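You operate a simulated robot arm through the tools that you are given. There is no shell and no other tool. Be economical: measure what you need, move in short steps, check, and stop when the job is done.

You are at the controls of a simulated two-armed robot. One attempt, no reset.

## Task
Take the white foam cube from the top of the orange table and leave it on the black name plate there. Put one of the small cardboard cartons from the top of the cream table on the shelf under the cream table. Put the white tile that says "60" from the top of the cream table on the silver ring with red seal and the white tile labelled "30" on the shelf under the red table. Open the teal drawer. The order is free. Set down upright: small cardboard carton.

It is judged by the outcome, as a careful person would: the job done as asked, and still so three seconds after it is handed in. It fails if anything else is knocked over, pushed out of place, dropped, spilled or broken. Lids that push on must go on centred and level and be pressed home; caps that screw on are set level and turned clockwise until they are tight.

## Robot
Two 7-joint arms with three-finger grippers on one trunk, on a base that drives. Base frame: it is fixed to the floor where the robot stands at the start and does not move with it; the origin is under the middle of the robot, x ahead of it, y to its left, z up; the surface under the hand at the start is at about z = 780. Units: mm, degrees, N and s.
The left shoulder is at the start at [86, 126, 1110], the right one opposite. With the tool pointing down near the work surface each hand reaches from about 380 to 860 mm from the robot's upright axis, wherever it stands, measured 20 degrees to its own side. Places, roughly: name plate [750, 0, 750]; shelf under the cream table (182x22 cm) [-2000, 840, 240]; shelf under the red table (183x22 cm) [-4500, 840, 240]; silver ring with red seal (6x6x3 cm) [-1300, 800, 800]; small cardboard carton [-1250, 1000, 750]; teal drawer [-3100, -2000, 300]; white foam cube (7x7x7 cm) [800, 200, 800]; white tile [-1250, 1000, 750]. Payload 2.94 kg a hand.
The tool frame of a hand sits at the grasp point between the pads (the TCP): z along the fingers, y along the line on which they close. The tips reach 30 mm beyond it. The gripper opens to 128 mm. The gripper's body begins 93 mm behind the TCP.
Orientation is that of the tool frame in the base frame, as a unit quaternion [w, x, y, z]. With the fingers straight down and closing along the base's y, the tool's x points along the base's -x, its y along +y and its z along -z.

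## Interface
- The arms move only by the tool drive_tool. It takes "left_rows", "right_rows" or both (then of equal length, played together; a hand with none holds still); each is a list of rows, each an object (a shift or turn left out is 0, a gripper value left out holds the last) with "travel": the shift along the tool's x, y, z in mm, a list of three; "delta_rot": the turn, a rotation vector about the tool's x, y, z in degrees, a list of three; "claw": the closure in counts, from 0 (fully open) to 255 (shut). In form: [{"travel": [tx, ty, tz], "delta_rot": [rx, ry, rz], "claw": claw}, ...]. A call has 1 to 20 rows; each row shifts and turns the commanded pose from where the row before left it, along the tool's axes as they then stand. Rows are played at 5 a second. More than 50 mm and 8.6 degrees between two rows, or a gripper value outside its range, and nothing of the call is played. A pose out of reach is approached as far as the arm can. The call stops where the force on the tool passes 40 N (or 10 N more than at its start, if that is more) or the arm is blocked; 0.2 s more then pass. The fingers move at their own pace and stop on an object; they squeeze with about 27 N. The grip force told is the motor's: it shows also when the fingers shut on nothing. Time passes only in rows, and 0.2 s behind the last, so rows that do not move let the fingers close. It gives the time, the measured TCP pose, the force on the tool (base axes), the opening and the grip force at its end, in the units of the frame above (readings bear some noise), with the torque about the TCP (base axes, N m) and any sound that the robot's microphone picked up.
- Cameras (640 x 400 px; columns grow to the right, rows downward): "scene" is now at [220.1, 3.1, 1280.2]; the picture's right is [0.04, -1.00, 0.00], its down [-0.52, -0.02, -0.86] and it looks along [0.86, 0.03, -0.52] (base axes); focal length 261 px, centre (320, 200). "left" rides on the left gripper at [69, 15, -120] in its tool frame; the picture's right is [-0.21, 0.98, 0.00], its down [-0.82, -0.18, -0.54] and it looks along [-0.53, -0.12, 0.84] (tool axes); focal length 251 px, centre (320, 200). "right" rides on the right gripper at [69, -15, -120] in its tool frame; the picture's right is [0.21, 0.98, 0.00], its down [-0.82, 0.18, -0.54] and it looks along [-0.53, 0.12, 0.84] (tool axes); focal length 251 px, centre (320, 200). There is no depth. A picture from a camera that has moved, and an enlarged one, comes with that camera's place and axes in the base frame and with its lens.
- grab_frame(camera): a new picture of that camera. It takes no simulated time.
- raise_lower(by): slides the trunk up (or, below 0, down) by that many mm; the arms and the scene camera ride with it, the base frame stays. It gives what a move gives, with no picture.
- drive_base(legs): drives the robot by 1 to 6 legs, each [ahead, left, turn to the left] in mm, mm and degrees, along the robot's own axes; the way and the turn of a leg run together, so that a leg with both is an arc; at most 1500 mm and 180 degrees a leg. The arms and the cameras ride along, it lands a little off, and it stops where it bumps. It gives what a move gives.
- head_to(pan, tilt): turns the head with the scene camera to pan (to the left, within 80 degrees either way) and tilt (down, from -29 to 69), counted from straight ahead of the robot. It gives what a move gives.
- close_up(camera, box): a new picture of the part [left, top, right, bottom] of that camera's present view, enlarged. It takes no simulated time.
- job_done(): hands the job in; it is judged then, once.

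Work in short steps. Places have to be worked out from the pictures, the camera data and where the tool is seen: move nearer, look again, correct. Check each grasp and each placing, and mend what went wrong. You have 165 turns and 122 pictures in all, those below and enlarged ones among them. Open the grippers and draw the arms clear of the work before you hand the job in, unless the task says otherwise; then end with one line.

The tools are called after "Call:" by a JSON object that holds its "op" and its "data". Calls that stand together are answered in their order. drive_tool: Moves the arms, as the interface text tells. Its arguments: {"type":"object","properties":{"left_rows":{"type":"array"},"right_rows":{"type":"array"}},"required":[]} The other tools are called the same way: raise_lower (by) slides the trunk up or down; drive_base (legs) drives the base; head_to (pan, tilt) turns the head that bears the scene camera; grab_frame (camera) takes a picture; close_up (camera, box) takes an enlarged picture of a part of a camera's view; job_done () hands the job in.

At the start:

```text
clock: 0.0
left_eef_pos: [589.0, 305.4, 1059.3]
left_orientation: [0.001, 0.0, 1.0, 0.0]
left_ft_force: [0.3, -1.2, -1.1]
left_moment: [-0.03, 0.01, -0.01]
left_width: 128.1
left_grip_force: 0.2
right_eef_pos: [466.7, -143.6, 1037.7]
right_orientation: [0.0, 0.0, 1.0, 0.0]
right_ft_force: [0.5, 0.1, -0.1]
right_moment: [0.02, 0.0, -0.02]
right_width: 128.4
right_grip_force: 0.1
trunk travel left (down, up): [-325.0, 222.0]
robot x, y, heading: [1.0, 1.5, -0.3]
head pan, tilt: [2.2, 31.0]
```

scene: 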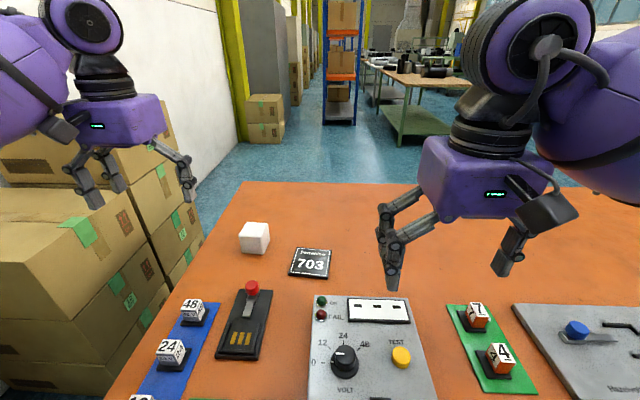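
right: 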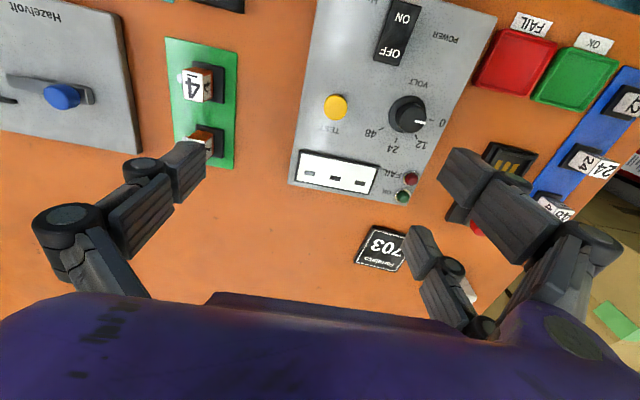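
left: 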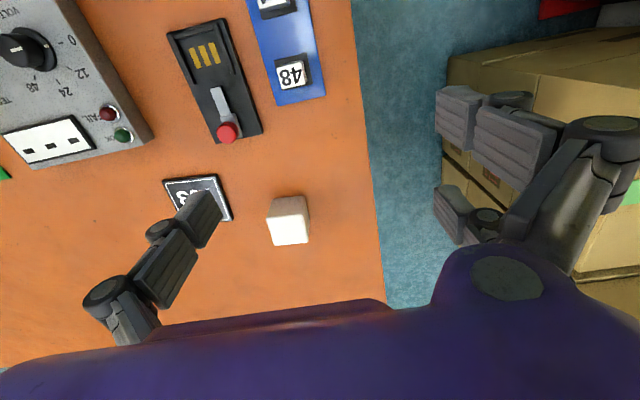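

The cube seems to be near [780, 203, 815] and the plate near [719, 44, 783]. I'll enlarge both to get the yaw.

Call:
{"op": "close_up", "data": {"camera": "left", "box": [140, 150, 340, 275]}}

Call:
{"op": "close_up", "data": {"camera": "scene", "box": [200, 190, 360, 290]}}

```text
3.20 times, centred on (240, 212) of left
camera zoom: at [520.0, 322.1, 1179.3], right [0.21, 0.98, 0.0], down [0.82, -0.18, 0.54], along [0.53, -0.12, -0.84], focal length 805 px, centre (576, 160)
```

zoom: 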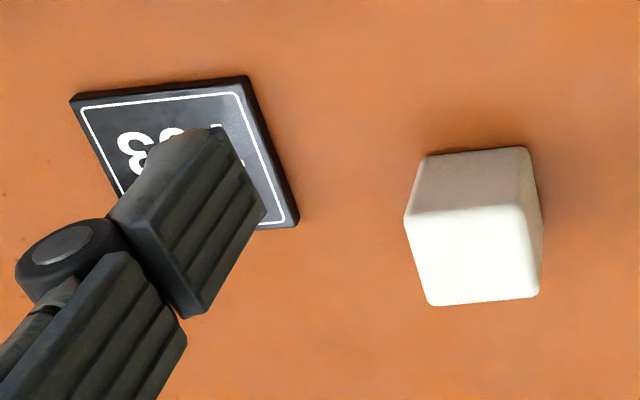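

```text
4.00 times, centred on (280, 240) of scene
camera zoom: at [220.1, 3.1, 1280.2], right [0.04, -1.0, 0.0], down [-0.52, -0.02, -0.86], along [0.86, 0.03, -0.52], focal length 1044 px, centre (480, 40)
```

zoom: 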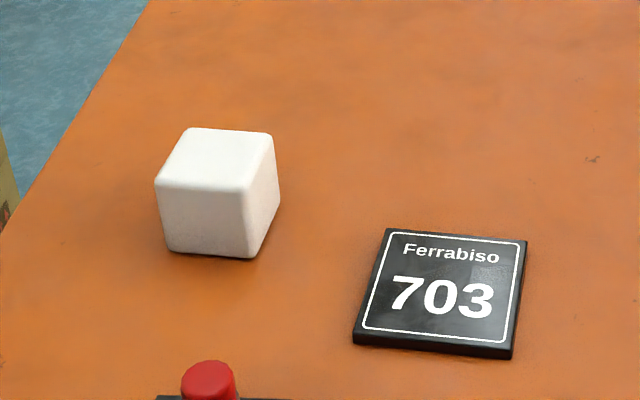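

The cube centre is about [773, 199], with yaw around -4°. I'll move the left hand above it.

Call:
{"op": "drive_tool", "data": {"left_rows": [{"travel": [-36.8, -21.3, 20], "claw": 0}, {"travel": [-36.8, -21.3, 20]}, {"travel": [-36.8, -21.3, 20]}, {"travel": [-36.8, -21.3, 20]}, {"travel": [-36.8, -21.3, 20]}, {"travel": [0, 0, 40], "delta_rot": [0, 0, 4]}]}}

Call:
{"op": "grab_frame", "data": {"camera": "left"}}

```text
clock: 1.4
left_eef_pos: [773.5, 198.4, 922.5]
left_orientation: [-0.001, 0.034, 0.999, 0.001]
left_ft_force: [0.6, 0.2, 0.5]
left_moment: [-0.03, 0.03, -0.06]
left_width: 127.8
left_grip_force: 0.1
right_eef_pos: [466.6, -142.5, 1037.1]
right_orientation: [0.0, 0.0, 1.0, -0.001]
right_ft_force: [-0.4, 0.3, 0.7]
right_moment: [-0.03, 0.02, 0.04]
right_width: 127.9
right_grip_force: 0.0
trunk travel left (down, up): [-325.0, 222.0]
robot x, y, heading: [0.6, -1.3, 0.1]
head pan, tilt: [2.2, 31.0]
```

```text
116 pictures are left
camera left: at [705.6, 221.0, 1042.3], right [0.28, 0.96, 0.0], down [0.81, -0.24, 0.54], along [0.52, -0.15, -0.84], focal length 251 px, centre (320, 200)
```

left: 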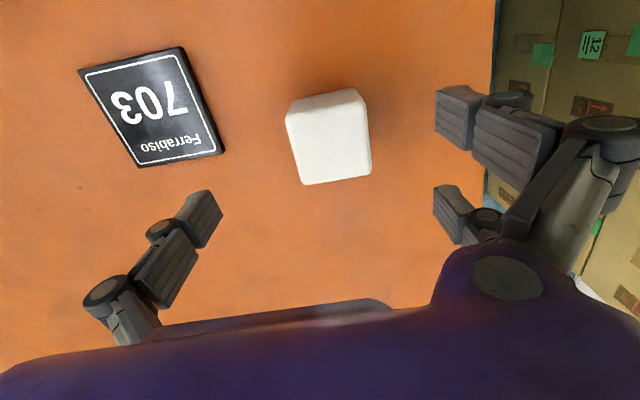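

The cube is aligned with the pads but about 6 mm ahead and 5 mm to the left. I'll correct, descend and close.

Call:
{"op": "drive_tool", "data": {"left_rows": [{"travel": [-6, 5, 30]}, {"travel": [0, 0, 35]}, {"travel": [0, 0, 35]}, {"claw": 255}, {}, {}, {}, {"travel": [0, 0, -10]}, {"travel": [0, 0, -40]}]}}

Call:
{"op": "grab_frame", "data": {"camera": "left"}}

```text
clock: 3.4
left_eef_pos: [781.7, 201.7, 872.4]
left_orientation: [0.0, 0.035, 0.999, 0.0]
left_ft_force: [-0.3, 0.0, -0.2]
left_moment: [0.0, 0.0, 0.0]
left_width: 64.1
left_grip_force: 26.8
right_eef_pos: [465.7, -145.2, 1037.1]
right_orientation: [0.001, 0.001, 1.0, 0.0]
right_ft_force: [-0.1, -0.2, 1.1]
right_moment: [0.05, -0.04, 0.04]
right_width: 127.9
right_grip_force: 0.0
trunk travel left (down, up): [-325.0, 222.0]
robot x, y, heading: [-0.5, -3.9, 0.3]
head pan, tilt: [2.2, 31.0]
```

```text
115 pictures are left
camera left: at [714.0, 222.6, 992.6], right [0.28, 0.96, 0.0], down [0.81, -0.24, 0.54], along [0.52, -0.15, -0.84], focal length 251 px, centre (320, 200)
```

left: 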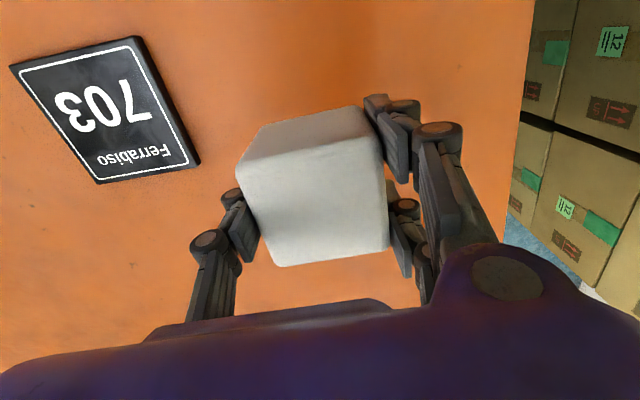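

Cube held. The plate centre works out at about [721, 47]. I'll carry the cube over it and start to lower.

Call:
{"op": "drive_tool", "data": {"left_rows": [{"travel": [12.3, -39.5, 0]}, {"travel": [12.3, -39.5, 0]}, {"travel": [12.3, -39.5, 0]}, {"travel": [12.3, -39.5, 0]}, {"travel": [0, 0, 20]}, {}]}}

Call:
{"op": "grab_frame", "data": {"camera": "left"}}

Call:
{"op": "grab_frame", "data": {"camera": "scene"}}

```text
clock: 4.8
left_eef_pos: [719.4, 48.8, 851.4]
left_orientation: [0.0, 0.036, 0.999, 0.0]
left_ft_force: [-1.3, -0.3, 0.3]
left_moment: [-0.01, 0.01, 0.03]
left_width: 63.8
left_grip_force: 27.4
right_eef_pos: [465.8, -144.4, 1037.9]
right_orientation: [0.001, 0.0, 1.0, 0.0]
right_ft_force: [-0.8, -0.2, 0.4]
right_moment: [0.02, -0.01, -0.01]
right_width: 127.7
right_grip_force: 0.1
trunk travel left (down, up): [-325.0, 222.0]
robot x, y, heading: [2.6, -0.8, -0.0]
head pan, tilt: [2.2, 31.0]
```

```text
114 pictures are left
camera left: at [652.1, 71.2, 970.7], right [0.28, 0.96, 0.0], down [0.81, -0.24, 0.54], along [0.52, -0.15, -0.84], focal length 251 px, centre (320, 200)
```

left: 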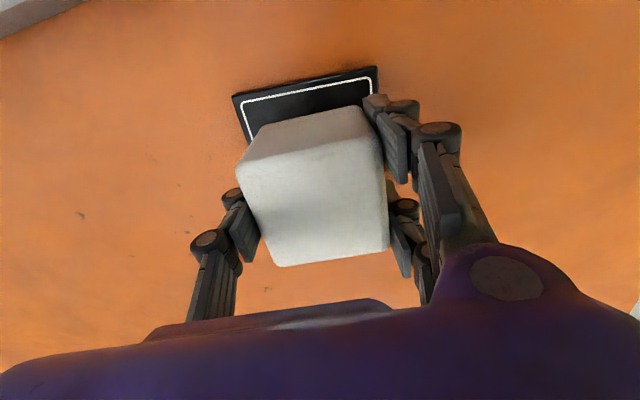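

```text
113 pictures are left
camera scene: at [219.7, 2.8, 1280.2], right [0.04, -1.0, 0.0], down [-0.51, -0.02, -0.86], along [0.86, 0.03, -0.52], focal length 261 px, centre (320, 200)
```

scene: 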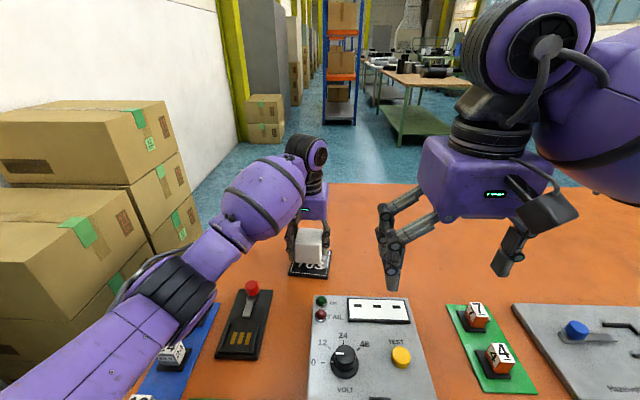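

It sits over the plate. I'll lower gently and watch the force.

Call:
{"op": "drive_tool", "data": {"left_rows": [{"travel": [0, 0, 7]}, {"travel": [0, 0, 6]}, {}]}}

Call:
{"op": "close_up", "data": {"camera": "scene", "box": [260, 200, 360, 290]}}

```text
clock: 5.6
left_eef_pos: [718.1, 50.4, 837.0]
left_orientation: [0.0, 0.036, 0.999, 0.0]
left_ft_force: [0.5, 0.8, 0.2]
left_moment: [0.02, -0.02, 0.01]
left_width: 63.7
left_grip_force: 27.5
right_eef_pos: [466.5, -144.8, 1036.0]
right_orientation: [0.0, 0.0, 1.0, -0.001]
right_ft_force: [0.3, -0.6, -0.2]
right_moment: [0.03, 0.05, 0.0]
right_width: 128.1
right_grip_force: 0.0
trunk travel left (down, up): [-325.0, 222.0]
robot x, y, heading: [2.5, -3.2, 0.2]
head pan, tilt: [2.2, 31.0]
```

```text
4.44 times, centred on (310, 245) of scene
camera zoom: at [220.1, 3.1, 1280.2], right [0.04, -1.0, 0.0], down [-0.52, -0.02, -0.86], along [0.86, 0.03, -0.52], focal length 1160 px, centre (364, 0)
```

zoom: 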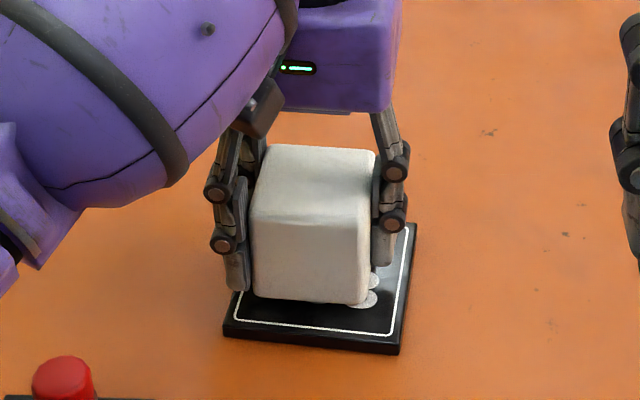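

It's slightly left of centre, so I'll shift 6 mm right and lower another 4 mm.

Call:
{"op": "drive_tool", "data": {"left_rows": [{"travel": [0, -6, 0]}, {"travel": [0, 0, 2]}, {"travel": [0, 0, 2]}, {}]}}

```text
clock: 6.6
left_eef_pos: [718.6, 42.9, 832.5]
left_orientation: [-0.001, 0.036, 0.999, 0.0]
left_ft_force: [0.5, 0.8, -0.6]
left_moment: [0.02, 0.01, 0.05]
left_width: 63.7
left_grip_force: 26.8
right_eef_pos: [466.4, -143.8, 1037.0]
right_orientation: [0.0, 0.0, 1.0, -0.001]
right_ft_force: [0.1, -0.1, -0.9]
right_moment: [-0.02, 0.01, 0.03]
right_width: 127.9
right_grip_force: 0.0
trunk travel left (down, up): [-325.0, 222.0]
robot x, y, heading: [-1.5, -0.3, 0.2]
head pan, tilt: [2.2, 31.0]
```

Call:
{"op": "drive_tool", "data": {"left_rows": [{"travel": [0, 0, 2]}, {"travel": [0, 0, 2]}, {}]}}

Call:
{"op": "grab_frame", "data": {"camera": "left"}}

```text
clock: 7.4
left_eef_pos: [719.5, 43.0, 829.0]
left_orientation: [0.002, 0.035, 0.999, 0.0]
left_ft_force: [-0.8, -0.7, 11.5]
left_moment: [0.04, 0.12, -0.03]
left_width: 63.7
left_grip_force: 26.5
right_eef_pos: [465.6, -143.5, 1037.2]
right_orientation: [0.001, 0.0, 1.0, 0.0]
right_ft_force: [-0.9, -0.2, 0.0]
right_moment: [-0.03, 0.03, 0.0]
right_width: 128.0
right_grip_force: 0.1
trunk travel left (down, up): [-325.0, 222.0]
robot x, y, heading: [3.0, 0.3, 0.2]
head pan, tilt: [2.2, 31.0]
```

```text
111 pictures are left
camera left: at [651.3, 64.8, 949.7], right [0.28, 0.96, 0.0], down [0.81, -0.24, 0.54], along [0.52, -0.15, -0.84], focal length 251 px, centre (320, 200)
```

left: 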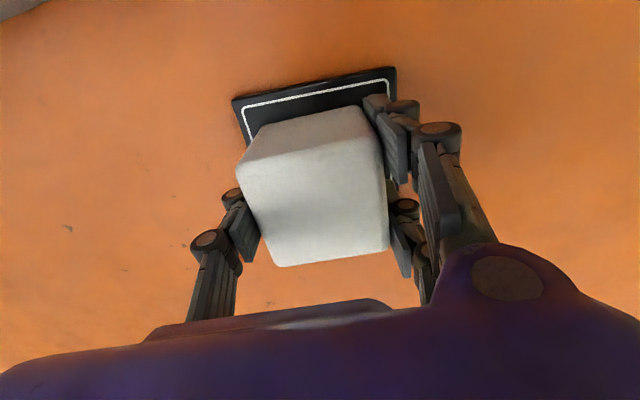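

Contact at 11.5 N, so the cube is on the plate. I'll ease off 1 mm, open, and rise.

Call:
{"op": "drive_tool", "data": {"left_rows": [{"travel": [0, 0, -1]}, {"claw": 0}, {}, {}, {"travel": [0, 0, -30]}, {"travel": [0, 0, -45]}, {"travel": [0, 0, -45]}, {"travel": [0, 0, -45]}]}}

Call:
{"op": "close_up", "data": {"camera": "scene", "box": [230, 190, 390, 290]}}

```text
clock: 9.2
left_eef_pos: [717.7, 42.9, 994.0]
left_orientation: [0.0, 0.035, 0.999, 0.001]
left_ft_force: [1.0, -0.5, -0.3]
left_moment: [0.0, -0.04, 0.02]
left_width: 127.8
left_grip_force: 0.0
right_eef_pos: [464.9, -144.9, 1037.0]
right_orientation: [0.0, 0.0, 1.0, 0.0]
right_ft_force: [-0.2, -0.4, -0.5]
right_moment: [0.0, -0.02, -0.02]
right_width: 128.4
right_grip_force: 0.0
trunk travel left (down, up): [-325.0, 222.0]
robot x, y, heading: [1.1, 1.2, 0.1]
head pan, tilt: [2.2, 31.0]
```

```text
4.00 times, centred on (310, 240) of scene
camera zoom: at [219.1, 3.1, 1280.3], right [0.04, -1.0, 0.0], down [-0.51, -0.02, -0.86], along [0.86, 0.03, -0.51], focal length 1044 px, centre (360, 40)
```

zoom: 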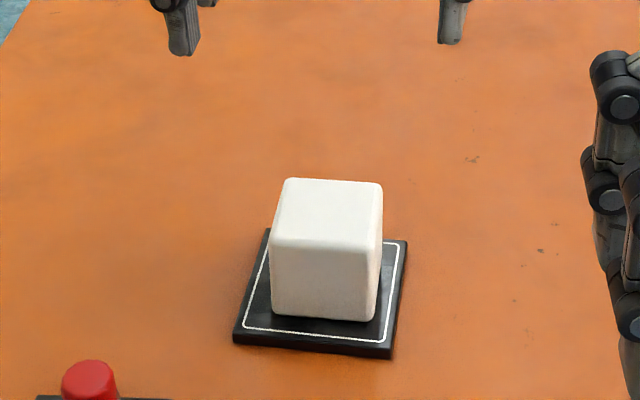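

The cube sits squarely on the plate. I'll fold the left hand in and look around before driving.

Call:
{"op": "drive_tool", "data": {"left_rows": [{"travel": [43, 14, -8]}, {"travel": [43, 14, -8]}, {"travel": [43, 14, -8]}, {"travel": [43, 14, -8]}, {"travel": [43, 14, -8]}, {"travel": [43, 14, -8]}, {"delta_rot": [0, 0, -4]}]}}

Call:
{"op": "head_to", "data": {"pan": 80, "tilt": 25}}

Call:
{"op": "grab_frame", "data": {"camera": "scene"}}

Call:
{"op": "head_to", "data": {"pan": -80, "tilt": 25}}

Call:
{"op": "grab_frame", "data": {"camera": "scene"}}

```text
clock: 10.8
left_eef_pos: [469.5, 145.0, 1040.8]
left_orientation: [-0.001, 0.0, 1.0, -0.001]
left_ft_force: [0.8, 0.2, -0.2]
left_moment: [0.02, 0.01, -0.01]
left_width: 128.1
left_grip_force: 0.1
right_eef_pos: [467.1, -144.1, 1036.8]
right_orientation: [0.0, 0.0, 1.0, 0.0]
right_ft_force: [1.0, 0.6, 0.4]
right_moment: [0.0, 0.03, 0.01]
right_width: 128.0
right_grip_force: 0.1
trunk travel left (down, up): [-325.0, 222.0]
robot x, y, heading: [1.4, -2.0, 0.1]
head pan, tilt: [2.2, 31.0]
```

```text
clock: 12.3
left_eef_pos: [467.5, 144.4, 1041.1]
left_orientation: [0.0, 0.0, 1.0, 0.0]
left_ft_force: [0.2, 0.4, 0.0]
left_moment: [0.0, 0.01, -0.04]
left_width: 128.2
left_grip_force: 0.0
right_eef_pos: [466.5, -143.7, 1036.5]
right_orientation: [0.0, 0.0, 1.0, 0.0]
right_ft_force: [-1.1, -0.4, -0.3]
right_moment: [0.02, -0.01, 0.04]
right_width: 127.8
right_grip_force: 0.0
trunk travel left (down, up): [-325.0, 222.0]
robot x, y, heading: [0.5, 0.8, -0.1]
head pan, tilt: [80.0, 25.0]
```

```text
109 pictures are left
camera scene: at [146.2, 90.4, 1289.8], right [0.98, -0.17, 0.0], down [-0.07, -0.42, -0.91], along [0.16, 0.89, -0.42], focal length 261 px, centre (320, 200)
```

scene: 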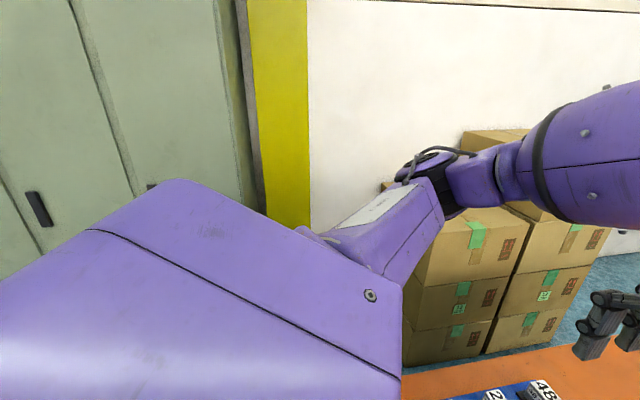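

```text
clock: 14.8
left_eef_pos: [467.5, 144.4, 1040.9]
left_orientation: [0.0, 0.0, 1.0, 0.0]
left_ft_force: [0.1, -0.3, -0.2]
left_moment: [0.0, 0.02, 0.02]
left_width: 128.1
left_grip_force: 0.1
right_eef_pos: [467.4, -144.4, 1036.5]
right_orientation: [0.0, -0.001, 1.0, 0.0]
right_ft_force: [0.5, 0.5, -1.1]
right_moment: [0.01, -0.01, -0.01]
right_width: 127.9
right_grip_force: 0.0
trunk travel left (down, up): [-325.0, 222.0]
robot x, y, heading: [2.4, 0.2, 0.1]
head pan, tilt: [-80.0, 25.0]
```

```text
108 pictures are left
camera scene: at [146.2, -91.0, 1289.8], right [-0.98, -0.17, 0.0], down [-0.07, 0.42, -0.91], along [0.16, -0.89, -0.42], focal length 261 px, centre (320, 200)
```

scene: 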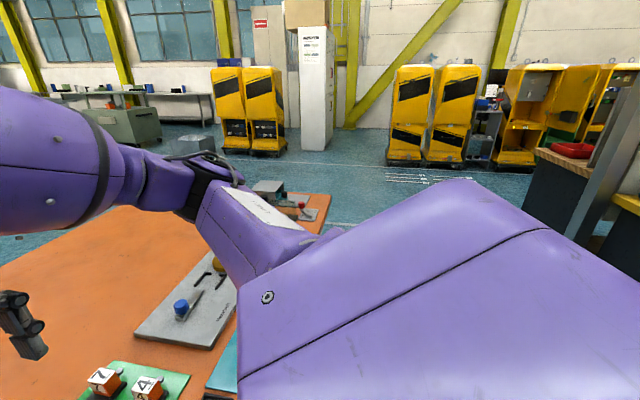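

I'll back away from the table and turn around (rightward, where there is more room), then look at the rear area.

Call:
{"op": "drive_base", "data": {"legs": [[-500, 0, 0], [0, 0, -90]]}}

Call:
{"op": "head_to", "data": {"pan": 0, "tilt": 15}}

Call:
{"op": "grab_frame", "data": {"camera": "scene"}}

Call:
{"op": "head_to", "data": {"pan": -75, "tilt": 15}}

Call:
{"op": "grab_frame", "data": {"camera": "scene"}}

```text
clock: 21.4
left_eef_pos: [-338.4, -470.6, 1041.7]
left_orientation: [0.0, 0.715, 0.699, 0.0]
left_ft_force: [0.3, 0.9, 0.3]
left_moment: [0.01, 0.03, 0.0]
left_width: 128.0
left_grip_force: 0.0
right_eef_pos: [-628.2, -462.6, 1037.0]
right_orientation: [0.0, 0.716, 0.698, 0.0]
right_ft_force: [-0.4, -0.4, -0.9]
right_moment: [-0.02, -0.01, 0.0]
right_width: 128.0
right_grip_force: 0.0
trunk travel left (down, up): [-325.0, 222.0]
robot x, y, heading: [-473.3, 1.3, -91.6]
head pan, tilt: [-80.0, 25.0]
```

```text
clock: 23.0
left_eef_pos: [-338.2, -470.7, 1042.0]
left_orientation: [0.0, 0.715, 0.699, 0.001]
left_ft_force: [-1.0, -0.8, -0.8]
left_moment: [0.03, 0.01, -0.01]
left_width: 128.0
left_grip_force: 0.0
right_eef_pos: [-626.4, -462.1, 1036.9]
right_orientation: [0.0, 0.716, 0.698, 0.0]
right_ft_force: [-0.2, -0.7, 0.6]
right_moment: [0.01, 0.01, 0.01]
right_width: 128.0
right_grip_force: 0.2
trunk travel left (down, up): [-325.0, 222.0]
robot x, y, heading: [-474.5, 1.1, -91.3]
head pan, tilt: [0.0, 15.0]
```

```text
107 pictures are left
camera scene: at [-477.9, -222.3, 1306.0], right [-1.0, 0.02, 0.0], down [0.01, 0.26, -0.97], along [-0.02, -0.97, -0.26], focal length 261 px, centre (320, 200)
```

scene: 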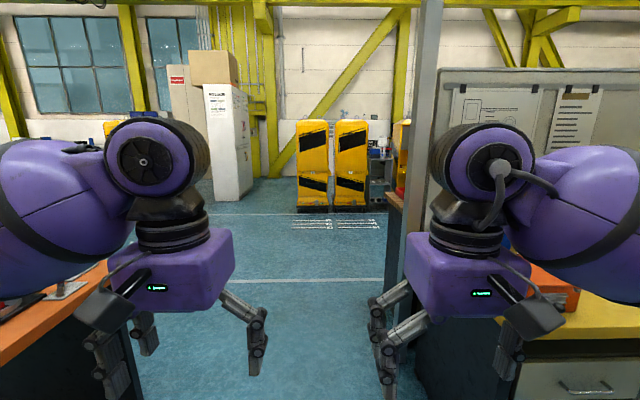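

```text
clock: 24.4
left_eef_pos: [-338.1, -469.3, 1041.5]
left_orientation: [0.0, 0.715, 0.699, 0.0]
left_ft_force: [-0.3, -0.5, 0.0]
left_moment: [-0.03, 0.0, 0.03]
left_width: 128.2
left_grip_force: 0.0
right_eef_pos: [-627.6, -461.6, 1035.7]
right_orientation: [0.0, 0.716, 0.698, 0.001]
right_ft_force: [0.0, 0.8, -0.2]
right_moment: [0.0, 0.02, -0.02]
right_width: 128.0
right_grip_force: 0.0
trunk travel left (down, up): [-325.0, 222.0]
robot x, y, heading: [-469.5, -0.4, -91.3]
head pan, tilt: [-75.0, 15.0]
```

```text
106 pictures are left
camera scene: at [-566.4, -151.0, 1306.0], right [-0.24, 0.97, 0.0], down [0.25, 0.06, -0.97], along [-0.94, -0.23, -0.26], focal length 261 px, centre (320, 200)
```

scene: 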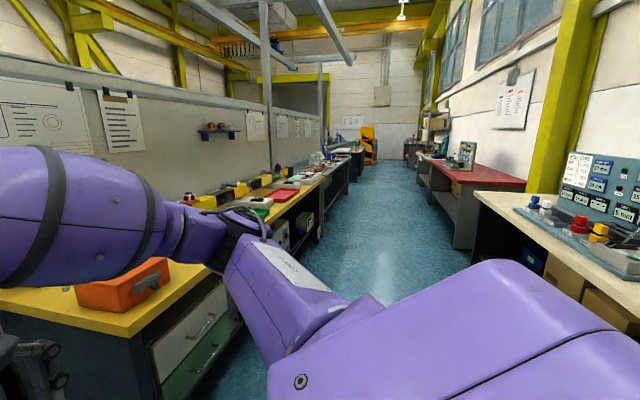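

The corridor runs along -x, with the cream table on the +y side (front edge at y≈600) and the drawer benches on the -y side. I'll drive to about x=-1300 and face the cream table.

Call:
{"op": "drive_base", "data": {"legs": [[0, 0, -88.7], [830, 0, 0], [0, 0, -90]]}}

Call:
{"op": "head_to", "data": {"pan": 0, "tilt": 25}}

Call:
{"op": "grab_frame", "data": {"camera": "scene"}}

```text
clock: 36.4
left_eef_pos: [-1466.3, 455.4, 1040.9]
left_orientation: [0.0, 0.717, -0.697, 0.0]
left_ft_force: [0.5, -0.3, 0.1]
left_moment: [-0.01, 0.02, 0.0]
left_width: 128.0
left_grip_force: 0.1
right_eef_pos: [-1177.6, 461.3, 1036.4]
right_orientation: [0.0, 0.716, -0.698, 0.0]
right_ft_force: [0.1, 0.2, -0.2]
right_moment: [0.03, -0.04, 0.01]
right_width: 128.1
right_grip_force: 0.1
trunk travel left (down, up): [-325.0, 222.0]
robot x, y, heading: [-1309.9, -7.1, 91.4]
head pan, tilt: [-75.0, 15.0]
```

```text
clock: 37.9
left_eef_pos: [-1467.4, 455.8, 1041.8]
left_orientation: [0.001, 0.718, -0.696, 0.0]
left_ft_force: [0.7, -0.2, -0.1]
left_moment: [0.0, -0.02, 0.03]
left_width: 127.9
left_grip_force: 0.1
right_eef_pos: [-1177.8, 460.6, 1037.5]
right_orientation: [0.0, 0.717, -0.697, 0.0]
right_ft_force: [0.0, -0.4, -0.4]
right_moment: [-0.02, 0.0, -0.03]
right_width: 128.0
right_grip_force: 0.0
trunk travel left (down, up): [-325.0, 222.0]
robot x, y, heading: [-1305.4, -5.5, 91.8]
head pan, tilt: [0.0, 25.0]
```

```text
105 pictures are left
camera scene: at [-1314.3, 212.4, 1289.8], right [1.0, 0.03, 0.0], down [0.01, -0.42, -0.91], along [-0.03, 0.91, -0.42], focal length 261 px, centre (320, 200)
```

scene: 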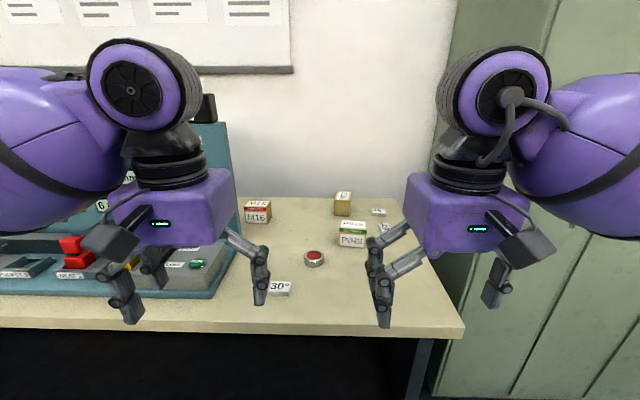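

I'll enlarge the table top to identify cartons and tiles.

Call:
{"op": "close_up", "data": {"camera": "scene", "box": [230, 180, 410, 300]}}

Call:
{"op": "grab_frame", "data": {"camera": "right"}}

Call:
{"op": "grab_frame", "data": {"camera": "left"}}

```text
3.33 times, centred on (320, 240) of scene
camera zoom: at [-1314.3, 212.4, 1289.8], right [1.0, 0.03, 0.0], down [0.01, -0.42, -0.91], along [-0.03, 0.91, -0.42], focal length 870 px, centre (320, 67)
```

zoom: 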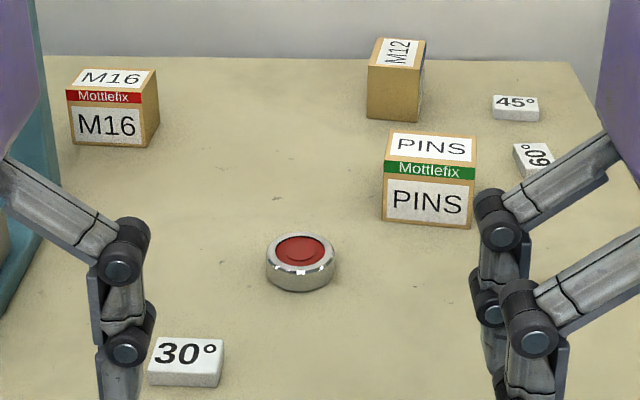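

```text
103 pictures are left
camera right: at [-1161.0, 392.6, 1156.8], right [-0.97, -0.24, 0.0], down [-0.2, 0.82, 0.54], along [-0.13, 0.52, -0.84], focal length 251 px, centre (320, 200)
```

right: 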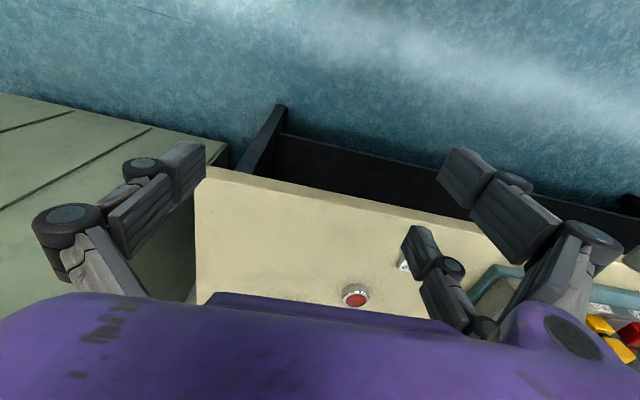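

```text
102 pictures are left
camera left: at [-1479.4, 387.2, 1161.6], right [-0.98, 0.19, 0.0], down [0.16, 0.83, 0.54], along [0.1, 0.53, -0.84], focal length 251 px, centre (320, 200)
```

left: 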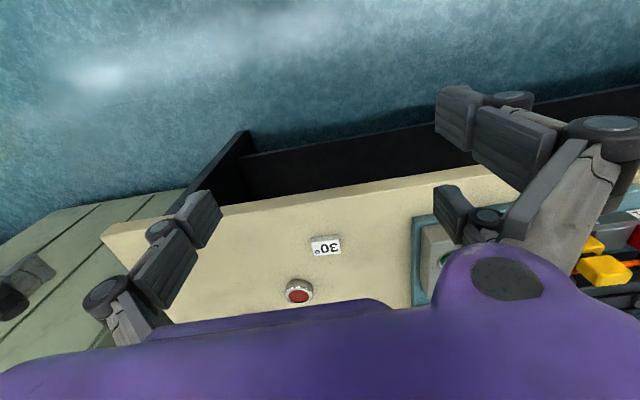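

Ring is near [-1353, 838, 805], the 60 tile near [-1108, 1039], and the 30 tile near [-1430, 727]. The table top is about z 787. I'll drive closer.

Call:
{"op": "drive_base", "data": {"legs": [[265, -80, -1.5]]}}

Call:
{"op": "grab_frame", "data": {"camera": "scene"}}

Call:
{"op": "grab_frame", "data": {"camera": "right"}}

```text
clock: 39.9
left_eef_pos: [-1377.7, 725.8, 1041.3]
left_orientation: [-0.001, 0.708, -0.706, -0.001]
left_ft_force: [-0.2, -0.2, 1.0]
left_moment: [-0.02, 0.01, -0.04]
left_width: 127.9
left_grip_force: 0.0
right_eef_pos: [-1087.8, 724.7, 1036.5]
right_orientation: [-0.001, 0.709, -0.706, 0.0]
right_ft_force: [-0.3, 1.4, -0.6]
right_moment: [-0.03, 0.01, -0.03]
right_width: 128.0
right_grip_force: 0.1
trunk travel left (down, up): [-325.0, 222.0]
robot x, y, heading: [-1228.2, 256.0, 90.2]
head pan, tilt: [0.0, 25.0]
```

```text
101 pictures are left
camera scene: at [-1231.3, 478.7, 1289.7], right [1.0, 0.0, 0.0], down [0.0, -0.42, -0.91], along [0.0, 0.91, -0.42], focal length 261 px, centre (320, 200)
```

scene: 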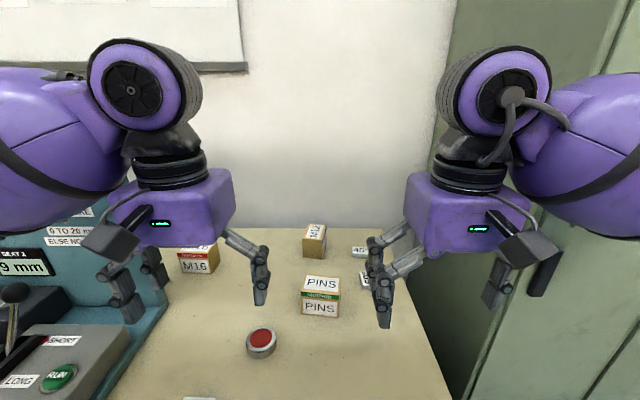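

```text
100 pictures are left
camera right: at [-1073.3, 654.9, 1156.8], right [-0.98, -0.22, 0.0], down [-0.18, 0.82, 0.54], along [-0.12, 0.53, -0.84], focal length 251 px, centre (320, 200)
```

right: 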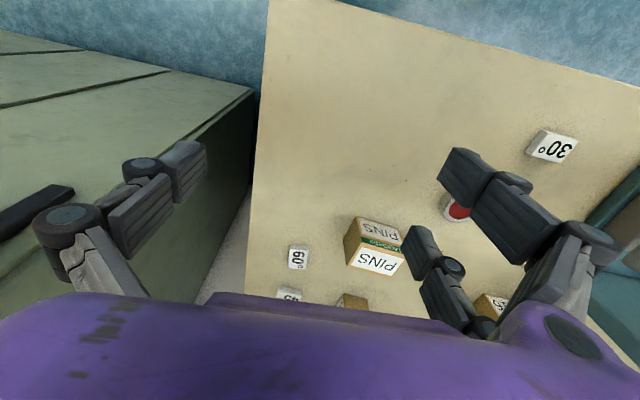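

The 60 tile appears near [-1113, 1023]. I'll move the right hand over it, still high.

Call:
{"op": "drive_tool", "data": {"right_rows": [{"travel": [-48, 4, 10]}, {"travel": [-48, 4, 16]}, {"travel": [-48, 4, 16]}, {"travel": [-48, 4, 16]}, {"travel": [-46, 4, 16]}, {"travel": [-46, 4, 16]}, {}]}}

Call:
{"op": "grab_frame", "data": {"camera": "right"}}

Call:
{"op": "grab_frame", "data": {"camera": "scene"}}

```text
refused: row 2 steps farther than a row can; nothing moved
```

```text
99 pictures are left
camera right: at [-1073.3, 654.9, 1156.8], right [-0.98, -0.22, 0.0], down [-0.18, 0.82, 0.54], along [-0.12, 0.53, -0.84], focal length 251 px, centre (320, 200)
```

right: 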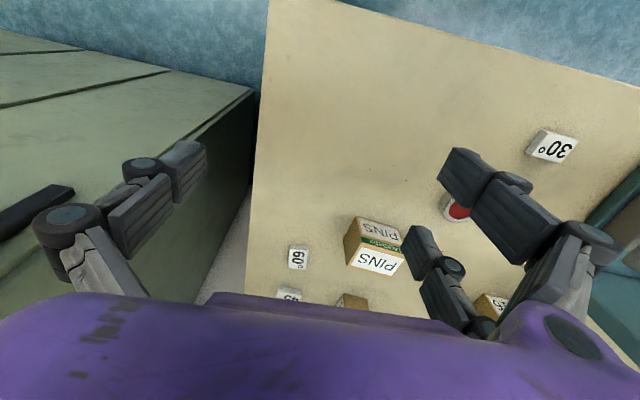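

```text
98 pictures are left
camera scene: at [-1231.3, 478.7, 1289.7], right [1.0, 0.0, 0.0], down [0.0, -0.42, -0.91], along [0.0, 0.91, -0.42], focal length 261 px, centre (320, 200)
```

scene: 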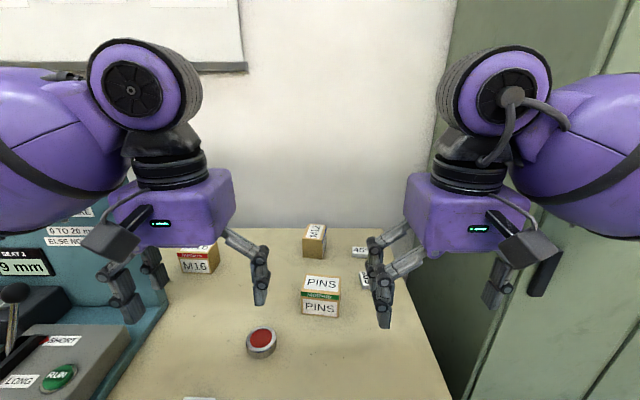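

The step was too long, so I'll use smaller rows.

Call:
{"op": "drive_tool", "data": {"right_rows": [{"travel": [-42, 4, 12]}, {"travel": [-42, 4, 12]}, {"travel": [-42, 4, 12]}, {"travel": [-42, 4, 13]}, {"travel": [-42, 4, 13]}, {"travel": [-42, 4, 13]}, {"travel": [-35, 2, 15]}, {}]}}

Call:
{"op": "grab_frame", "data": {"camera": "right"}}

```text
clock: 41.7
left_eef_pos: [-1376.8, 724.1, 1041.8]
left_orientation: [0.0, 0.708, -0.706, 0.0]
left_ft_force: [-0.3, 0.3, -0.7]
left_moment: [-0.01, 0.02, 0.0]
left_width: 128.1
left_grip_force: 0.2
right_eef_pos: [-1116.2, 1009.5, 945.7]
right_orientation: [-0.001, 0.708, -0.706, 0.0]
right_ft_force: [-0.7, -0.9, 0.2]
right_moment: [0.02, 0.0, 0.01]
right_width: 127.9
right_grip_force: 0.1
trunk travel left (down, up): [-325.0, 222.0]
robot x, y, heading: [-1229.6, 254.2, 90.0]
head pan, tilt: [0.0, 25.0]
```

```text
97 pictures are left
camera right: at [-1101.8, 941.3, 1066.3], right [-0.98, -0.22, 0.0], down [-0.18, 0.82, 0.54], along [-0.12, 0.53, -0.84], focal length 251 px, centre (320, 200)
```

right: 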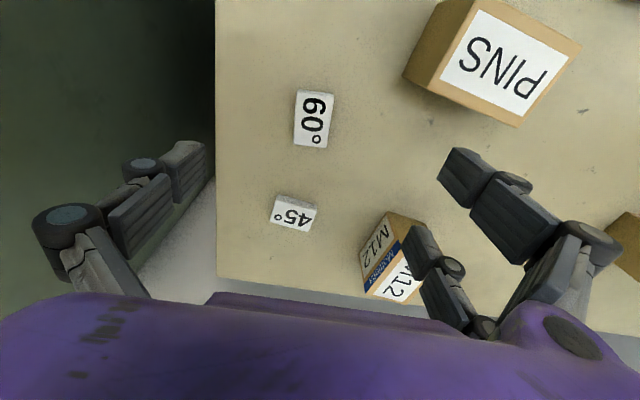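

The tile is at [-1112, 1011], with its long axis about 7° CCW from +y. I'll narrow the gripper, align, and descend to 15 mm above the grasp height.

Call:
{"op": "drive_tool", "data": {"right_rows": [{"travel": [-1.5, -4, 0], "claw": 110}, {"delta_rot": [0, 0, -6.7], "travel": [0, 0, 30]}, {"travel": [0, 0, 40]}, {"travel": [0, 0, 35]}, {}]}}

Call:
{"op": "grab_frame", "data": {"camera": "right"}}

```text
clock: 42.9
left_eef_pos: [-1377.8, 725.1, 1041.9]
left_orientation: [0.0, 0.708, -0.706, 0.001]
left_ft_force: [0.4, -0.4, 0.2]
left_moment: [-0.01, 0.01, -0.02]
left_width: 128.2
left_grip_force: 0.1
right_eef_pos: [-1111.0, 1011.6, 844.9]
right_orientation: [0.0, 0.749, -0.663, -0.001]
right_ft_force: [0.5, 0.1, -0.2]
right_moment: [0.02, -0.02, 0.01]
right_width: 72.8
right_grip_force: 0.1
trunk travel left (down, up): [-325.0, 222.0]
robot x, y, heading: [-1229.4, 258.7, 90.2]
head pan, tilt: [0.0, 25.0]
```

```text
96 pictures are left
camera right: at [-1088.7, 945.2, 965.2], right [-0.94, -0.33, 0.0], down [-0.28, 0.79, 0.54], along [-0.18, 0.51, -0.84], focal length 251 px, centre (320, 200)
```

right: 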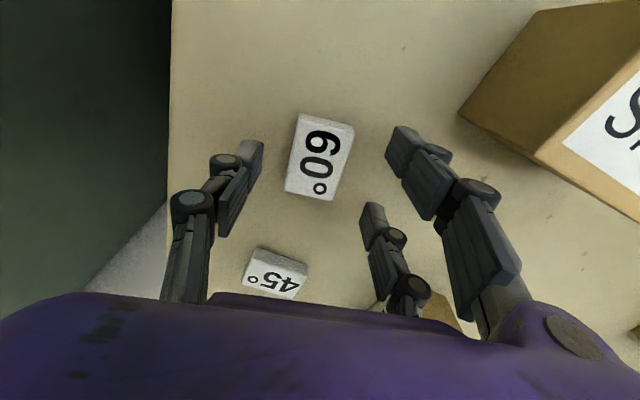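

Well aligned and centred. I'll descend and grip.

Call:
{"op": "drive_tool", "data": {"right_rows": [{"travel": [0, 0, 14]}, {"travel": [0, 0, 5]}, {"travel": [0, 0, 4]}, {"claw": 255}, {}, {}, {}]}}

Call:
{"op": "grab_frame", "data": {"camera": "right"}}

```text
clock: 44.0
left_eef_pos: [-1376.1, 724.0, 1040.7]
left_orientation: [-0.001, 0.708, -0.706, -0.001]
left_ft_force: [0.1, 0.9, 0.1]
left_moment: [0.0, 0.04, -0.04]
left_width: 127.9
left_grip_force: 0.0
right_eef_pos: [-1115.8, 1013.7, 829.5]
right_orientation: [0.0, 0.749, -0.663, -0.008]
right_ft_force: [-0.4, -7.5, 16.9]
right_moment: [-0.32, -0.22, -0.15]
right_width: 35.2
right_grip_force: 26.8
trunk travel left (down, up): [-325.0, 222.0]
robot x, y, heading: [-1228.3, 255.8, 90.2]
head pan, tilt: [0.0, 25.0]
stopped in row 5 (right hand): the force on the tool passed its limit at 44 N (the readings are from after the stop); the commanded pose is now the measured one
```

```text
95 pictures are left
camera right: at [-1091.7, 945.4, 949.2], right [-0.94, -0.33, 0.01], down [-0.27, 0.79, 0.55], along [-0.19, 0.52, -0.83], focal length 251 px, centre (320, 200)
```

right: 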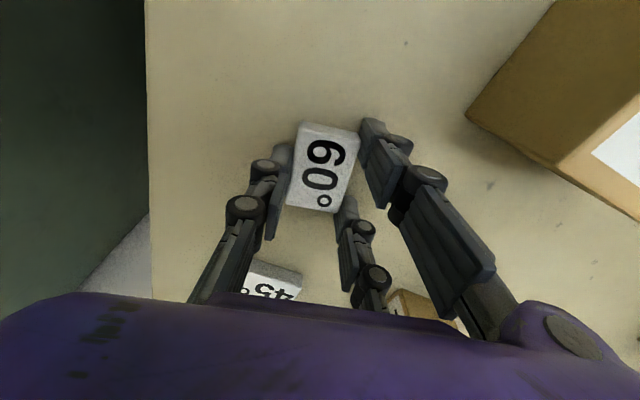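

Gripped at 35 mm, with the tips lightly touching the table. I'll lift.

Call:
{"op": "drive_tool", "data": {"right_rows": [{"travel": [0, 0, -8]}, {"travel": [0, 0, -40]}, {"travel": [0, 0, -45]}, {}]}}

Call:
{"op": "grab_frame", "data": {"camera": "right"}}

Call:
{"op": "grab_frame", "data": {"camera": "left"}}

```text
clock: 45.0
left_eef_pos: [-1378.0, 725.0, 1041.5]
left_orientation: [0.0, 0.708, -0.706, 0.0]
left_ft_force: [0.1, -0.2, -0.1]
left_moment: [-0.05, 0.01, -0.02]
left_width: 128.2
left_grip_force: 0.1
right_eef_pos: [-1112.1, 1012.0, 919.1]
right_orientation: [0.001, 0.749, -0.663, -0.005]
right_ft_force: [-0.4, -0.5, -0.4]
right_moment: [-0.01, 0.01, 0.01]
right_width: 35.0
right_grip_force: 27.1
trunk travel left (down, up): [-325.0, 222.0]
robot x, y, heading: [-1230.1, 255.5, 90.2]
head pan, tilt: [0.0, 25.0]
```

```text
94 pictures are left
camera right: at [-1089.2, 945.0, 1038.9], right [-0.94, -0.33, 0.0], down [-0.28, 0.79, 0.55], along [-0.19, 0.52, -0.84], focal length 251 px, centre (320, 200)
```

right: 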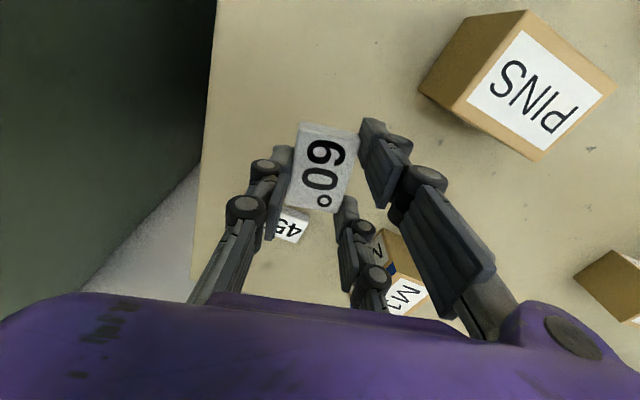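

```text
93 pictures are left
camera left: at [-1392.0, 657.6, 1161.5], right [-0.98, 0.21, 0.0], down [0.18, 0.82, 0.54], along [0.11, 0.53, -0.84], focal length 251 px, centre (320, 200)
```

left: 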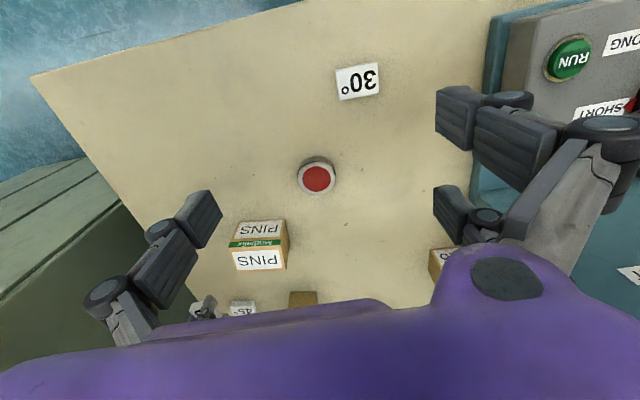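

Tile held, sitting about 6 mm back of the TCP. I'll move the left hand aside, then raise the right and carry the tile over the ring at [-1351, 837].

Call:
{"op": "drive_tool", "data": {"left_rows": [{"travel": [31, 31, -5]}, {"travel": [31, 31, -5]}, {"travel": [31, 31, -5]}, {"travel": [31, 31, -5]}, {}], "right_rows": [{"travel": [0, 0, -20]}, {"travel": [0, 0, -20]}, {}, {}, {}]}}

Call:
{"op": "drive_tool", "data": {"right_rows": [{"travel": [19.6, 37, 0]}, {"travel": [19.6, 37, 0]}, {"travel": [19.6, 37, 0]}, {"travel": [19.6, 37, 0]}, {"travel": [19.6, 37, 0]}, {"travel": [19.6, 37, 0]}, {"travel": [19.6, 37, 0]}, {}]}}

Call:
{"op": "grab_frame", "data": {"camera": "right"}}

Call:
{"op": "grab_frame", "data": {"camera": "scene"}}

```text
clock: 46.2
left_eef_pos: [-1500.3, 601.2, 1060.1]
left_orientation: [-0.001, 0.708, -0.706, 0.001]
left_ft_force: [0.0, 0.6, -0.2]
left_moment: [-0.04, -0.02, 0.01]
left_width: 128.2
left_grip_force: 0.1
right_eef_pos: [-1112.6, 1011.9, 957.2]
right_orientation: [0.0, 0.748, -0.664, -0.005]
right_ft_force: [0.0, 1.0, -0.7]
right_moment: [-0.05, -0.02, 0.01]
right_width: 34.8
right_grip_force: 26.8
trunk travel left (down, up): [-325.0, 222.0]
robot x, y, heading: [-1232.4, 255.4, 90.1]
head pan, tilt: [0.0, 25.0]
```

```text
clock: 48.0
left_eef_pos: [-1498.3, 600.2, 1060.3]
left_orientation: [0.001, 0.708, -0.706, 0.0]
left_ft_force: [0.4, -0.4, 0.1]
left_moment: [-0.02, 0.03, 0.0]
left_width: 128.2
left_grip_force: 0.1
right_eef_pos: [-1351.5, 845.9, 957.1]
right_orientation: [0.0, 0.748, -0.663, -0.005]
right_ft_force: [-0.4, 0.2, -0.7]
right_moment: [0.0, 0.0, 0.01]
right_width: 35.2
right_grip_force: 27.6
trunk travel left (down, up): [-325.0, 222.0]
robot x, y, heading: [-1232.0, 257.9, 90.3]
head pan, tilt: [0.0, 25.0]
```

```text
92 pictures are left
camera right: at [-1326.6, 778.3, 1077.6], right [-0.94, -0.33, 0.0], down [-0.27, 0.79, 0.55], along [-0.19, 0.52, -0.84], focal length 251 px, centre (320, 200)
```

right: 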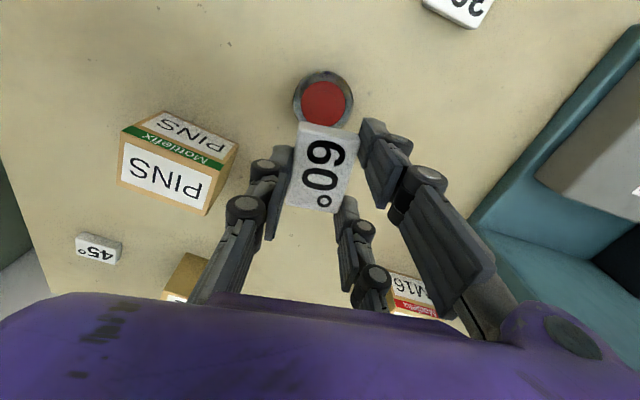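

```text
91 pictures are left
camera scene: at [-1230.7, 478.7, 1289.7], right [1.0, 0.0, 0.0], down [0.0, -0.42, -0.91], along [0.0, 0.91, -0.42], focal length 261 px, centre (320, 200)
```

scene: 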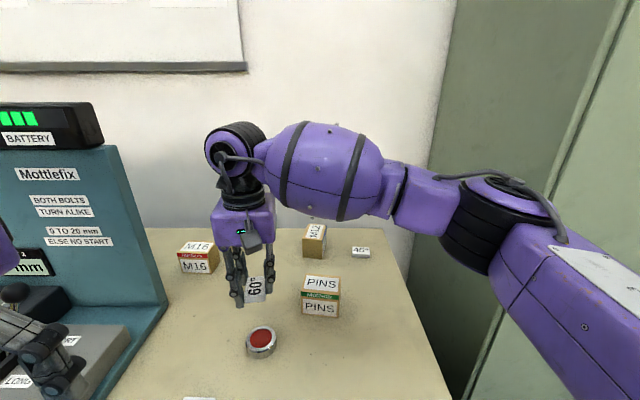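

I'll correct about 5 mm backward, descend partway, and check again.

Call:
{"op": "drive_tool", "data": {"right_rows": [{"travel": [5, 0, 20]}, {"travel": [0, 0, 40]}, {"travel": [0, 0, 20]}, {}]}}

Call:
{"op": "grab_frame", "data": {"camera": "right"}}

Call:
{"op": "close_up", "data": {"camera": "scene", "box": [180, 240, 340, 380]}}

```text
clock: 49.0
left_eef_pos: [-1499.7, 599.3, 1059.9]
left_orientation: [0.0, 0.709, -0.706, -0.001]
left_ft_force: [0.2, 0.5, 0.9]
left_moment: [0.01, 0.03, -0.01]
left_width: 128.0
left_grip_force: 0.1
right_eef_pos: [-1353.9, 841.9, 877.3]
right_orientation: [0.0, 0.749, -0.663, -0.006]
right_ft_force: [0.9, 0.7, 0.1]
right_moment: [0.01, 0.01, 0.0]
right_width: 34.9
right_grip_force: 27.5
trunk travel left (down, up): [-325.0, 222.0]
robot x, y, heading: [-1226.8, 258.6, 90.3]
head pan, tilt: [0.0, 25.0]
```

```text
90 pictures are left
camera right: at [-1330.1, 773.5, 996.3], right [-0.94, -0.33, 0.0], down [-0.28, 0.79, 0.55], along [-0.19, 0.52, -0.84], focal length 251 px, centre (320, 200)
```

right: 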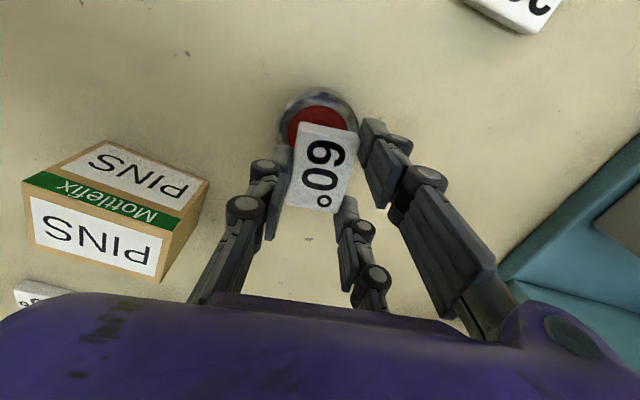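

```text
2.86 times, centred on (260, 310) of scene
camera zoom: at [-1231.5, 478.3, 1289.8], right [1.0, 0.0, 0.0], down [0.0, -0.42, -0.91], along [0.0, 0.91, -0.42], focal length 746 px, centre (491, -114)
```

zoom: 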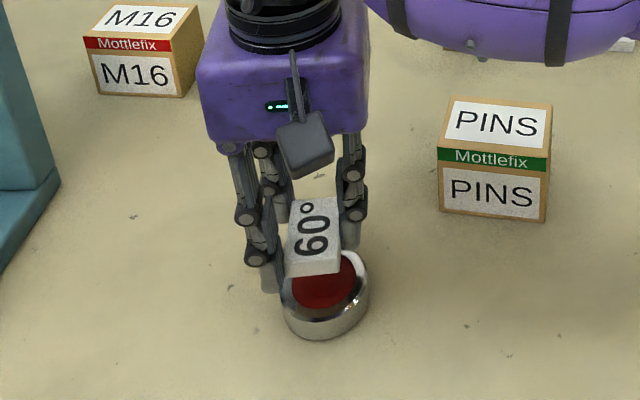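

Both views say the tile needs to shift about 5.5 mm back and 3 mm right. I'll correct and lower gently.

Call:
{"op": "drive_tool", "data": {"right_rows": [{"travel": [5.8, -2.3, 0]}, {"travel": [0, 0, 7]}, {"travel": [0, 0, 4]}, {}]}}

Call:
{"op": "close_up", "data": {"camera": "scene", "box": [210, 270, 310, 370]}}

```text
clock: 50.0
left_eef_pos: [-1500.7, 601.1, 1060.1]
left_orientation: [-0.001, 0.709, -0.706, 0.0]
left_ft_force: [-0.3, 0.0, 0.5]
left_moment: [0.02, -0.01, 0.04]
left_width: 127.9
left_grip_force: 0.0
right_eef_pos: [-1352.0, 836.3, 866.0]
right_orientation: [-0.001, 0.749, -0.662, -0.005]
right_ft_force: [-0.5, 0.2, 0.1]
right_moment: [0.0, 0.0, 0.01]
right_width: 34.8
right_grip_force: 27.0
trunk travel left (down, up): [-325.0, 222.0]
robot x, y, heading: [-1229.2, 257.9, 90.1]
head pan, tilt: [0.0, 25.0]
```

```text
4.00 times, centred on (260, 320) of scene
camera zoom: at [-1231.6, 478.3, 1289.8], right [1.0, 0.0, 0.0], down [0.0, -0.42, -0.91], along [0.0, 0.91, -0.42], focal length 1044 px, centre (560, -280)
```

zoom: 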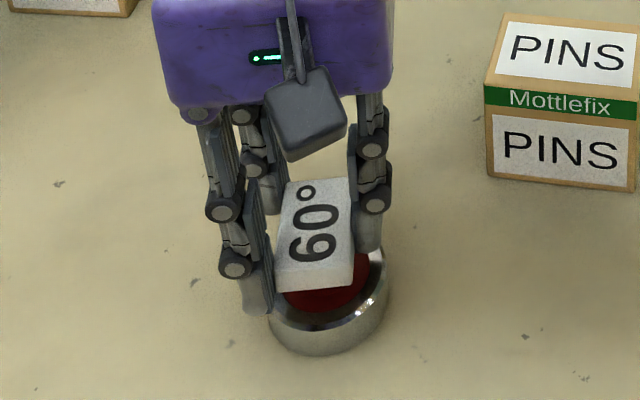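

Call:
{"op": "drive_tool", "data": {"right_rows": [{"travel": [0, 0, 2]}, {"travel": [0, 0, 2]}, {"travel": [0, 0, 2]}, {}]}}

```text
clock: 51.0
left_eef_pos: [-1500.3, 600.5, 1061.1]
left_orientation: [0.0, 0.708, -0.706, 0.0]
left_ft_force: [0.5, 0.8, 0.3]
left_moment: [-0.01, -0.01, 0.0]
left_width: 127.8
left_grip_force: 0.1
right_eef_pos: [-1351.6, 836.2, 861.3]
right_orientation: [-0.001, 0.749, -0.663, -0.005]
right_ft_force: [-0.3, -1.4, -0.2]
right_moment: [-0.01, 0.0, 0.01]
right_width: 35.0
right_grip_force: 26.8
trunk travel left (down, up): [-325.0, 222.0]
robot x, y, heading: [-1235.4, 254.8, 90.3]
head pan, tilt: [0.0, 25.0]
```

Call:
{"op": "drive_tool", "data": {"right_rows": [{"travel": [0, 0, 2]}, {"travel": [0, 0, 2]}, {}]}}

Call:
{"op": "close_up", "data": {"camera": "scene", "box": [210, 270, 310, 370]}}

```text
clock: 51.8
left_eef_pos: [-1501.0, 600.2, 1060.4]
left_orientation: [0.001, 0.708, -0.706, 0.0]
left_ft_force: [0.1, 0.5, 0.5]
left_moment: [0.0, 0.0, 0.0]
left_width: 128.0
left_grip_force: 0.1
right_eef_pos: [-1352.2, 835.9, 856.7]
right_orientation: [-0.001, 0.749, -0.662, -0.005]
right_ft_force: [0.0, -0.1, -0.3]
right_moment: [0.0, -0.02, 0.02]
right_width: 35.0
right_grip_force: 27.1
trunk travel left (down, up): [-325.0, 222.0]
robot x, y, heading: [-1230.2, 256.9, 90.1]
head pan, tilt: [0.0, 25.0]
```

```text
4.00 times, centred on (260, 320) of scene
camera zoom: at [-1231.6, 478.3, 1289.8], right [1.0, 0.0, 0.0], down [0.0, -0.42, -0.91], along [0.0, 0.91, -0.42], focal length 1044 px, centre (560, -280)
```

zoom: 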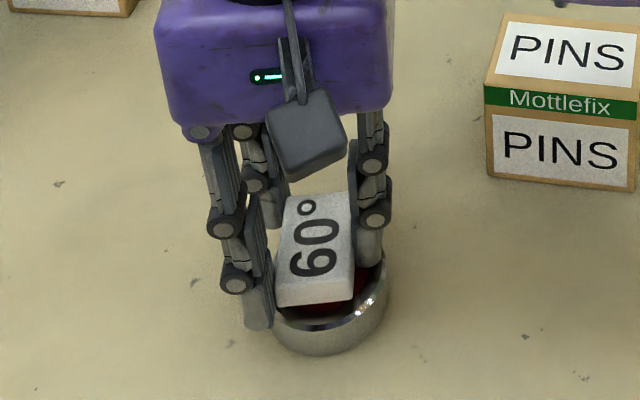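

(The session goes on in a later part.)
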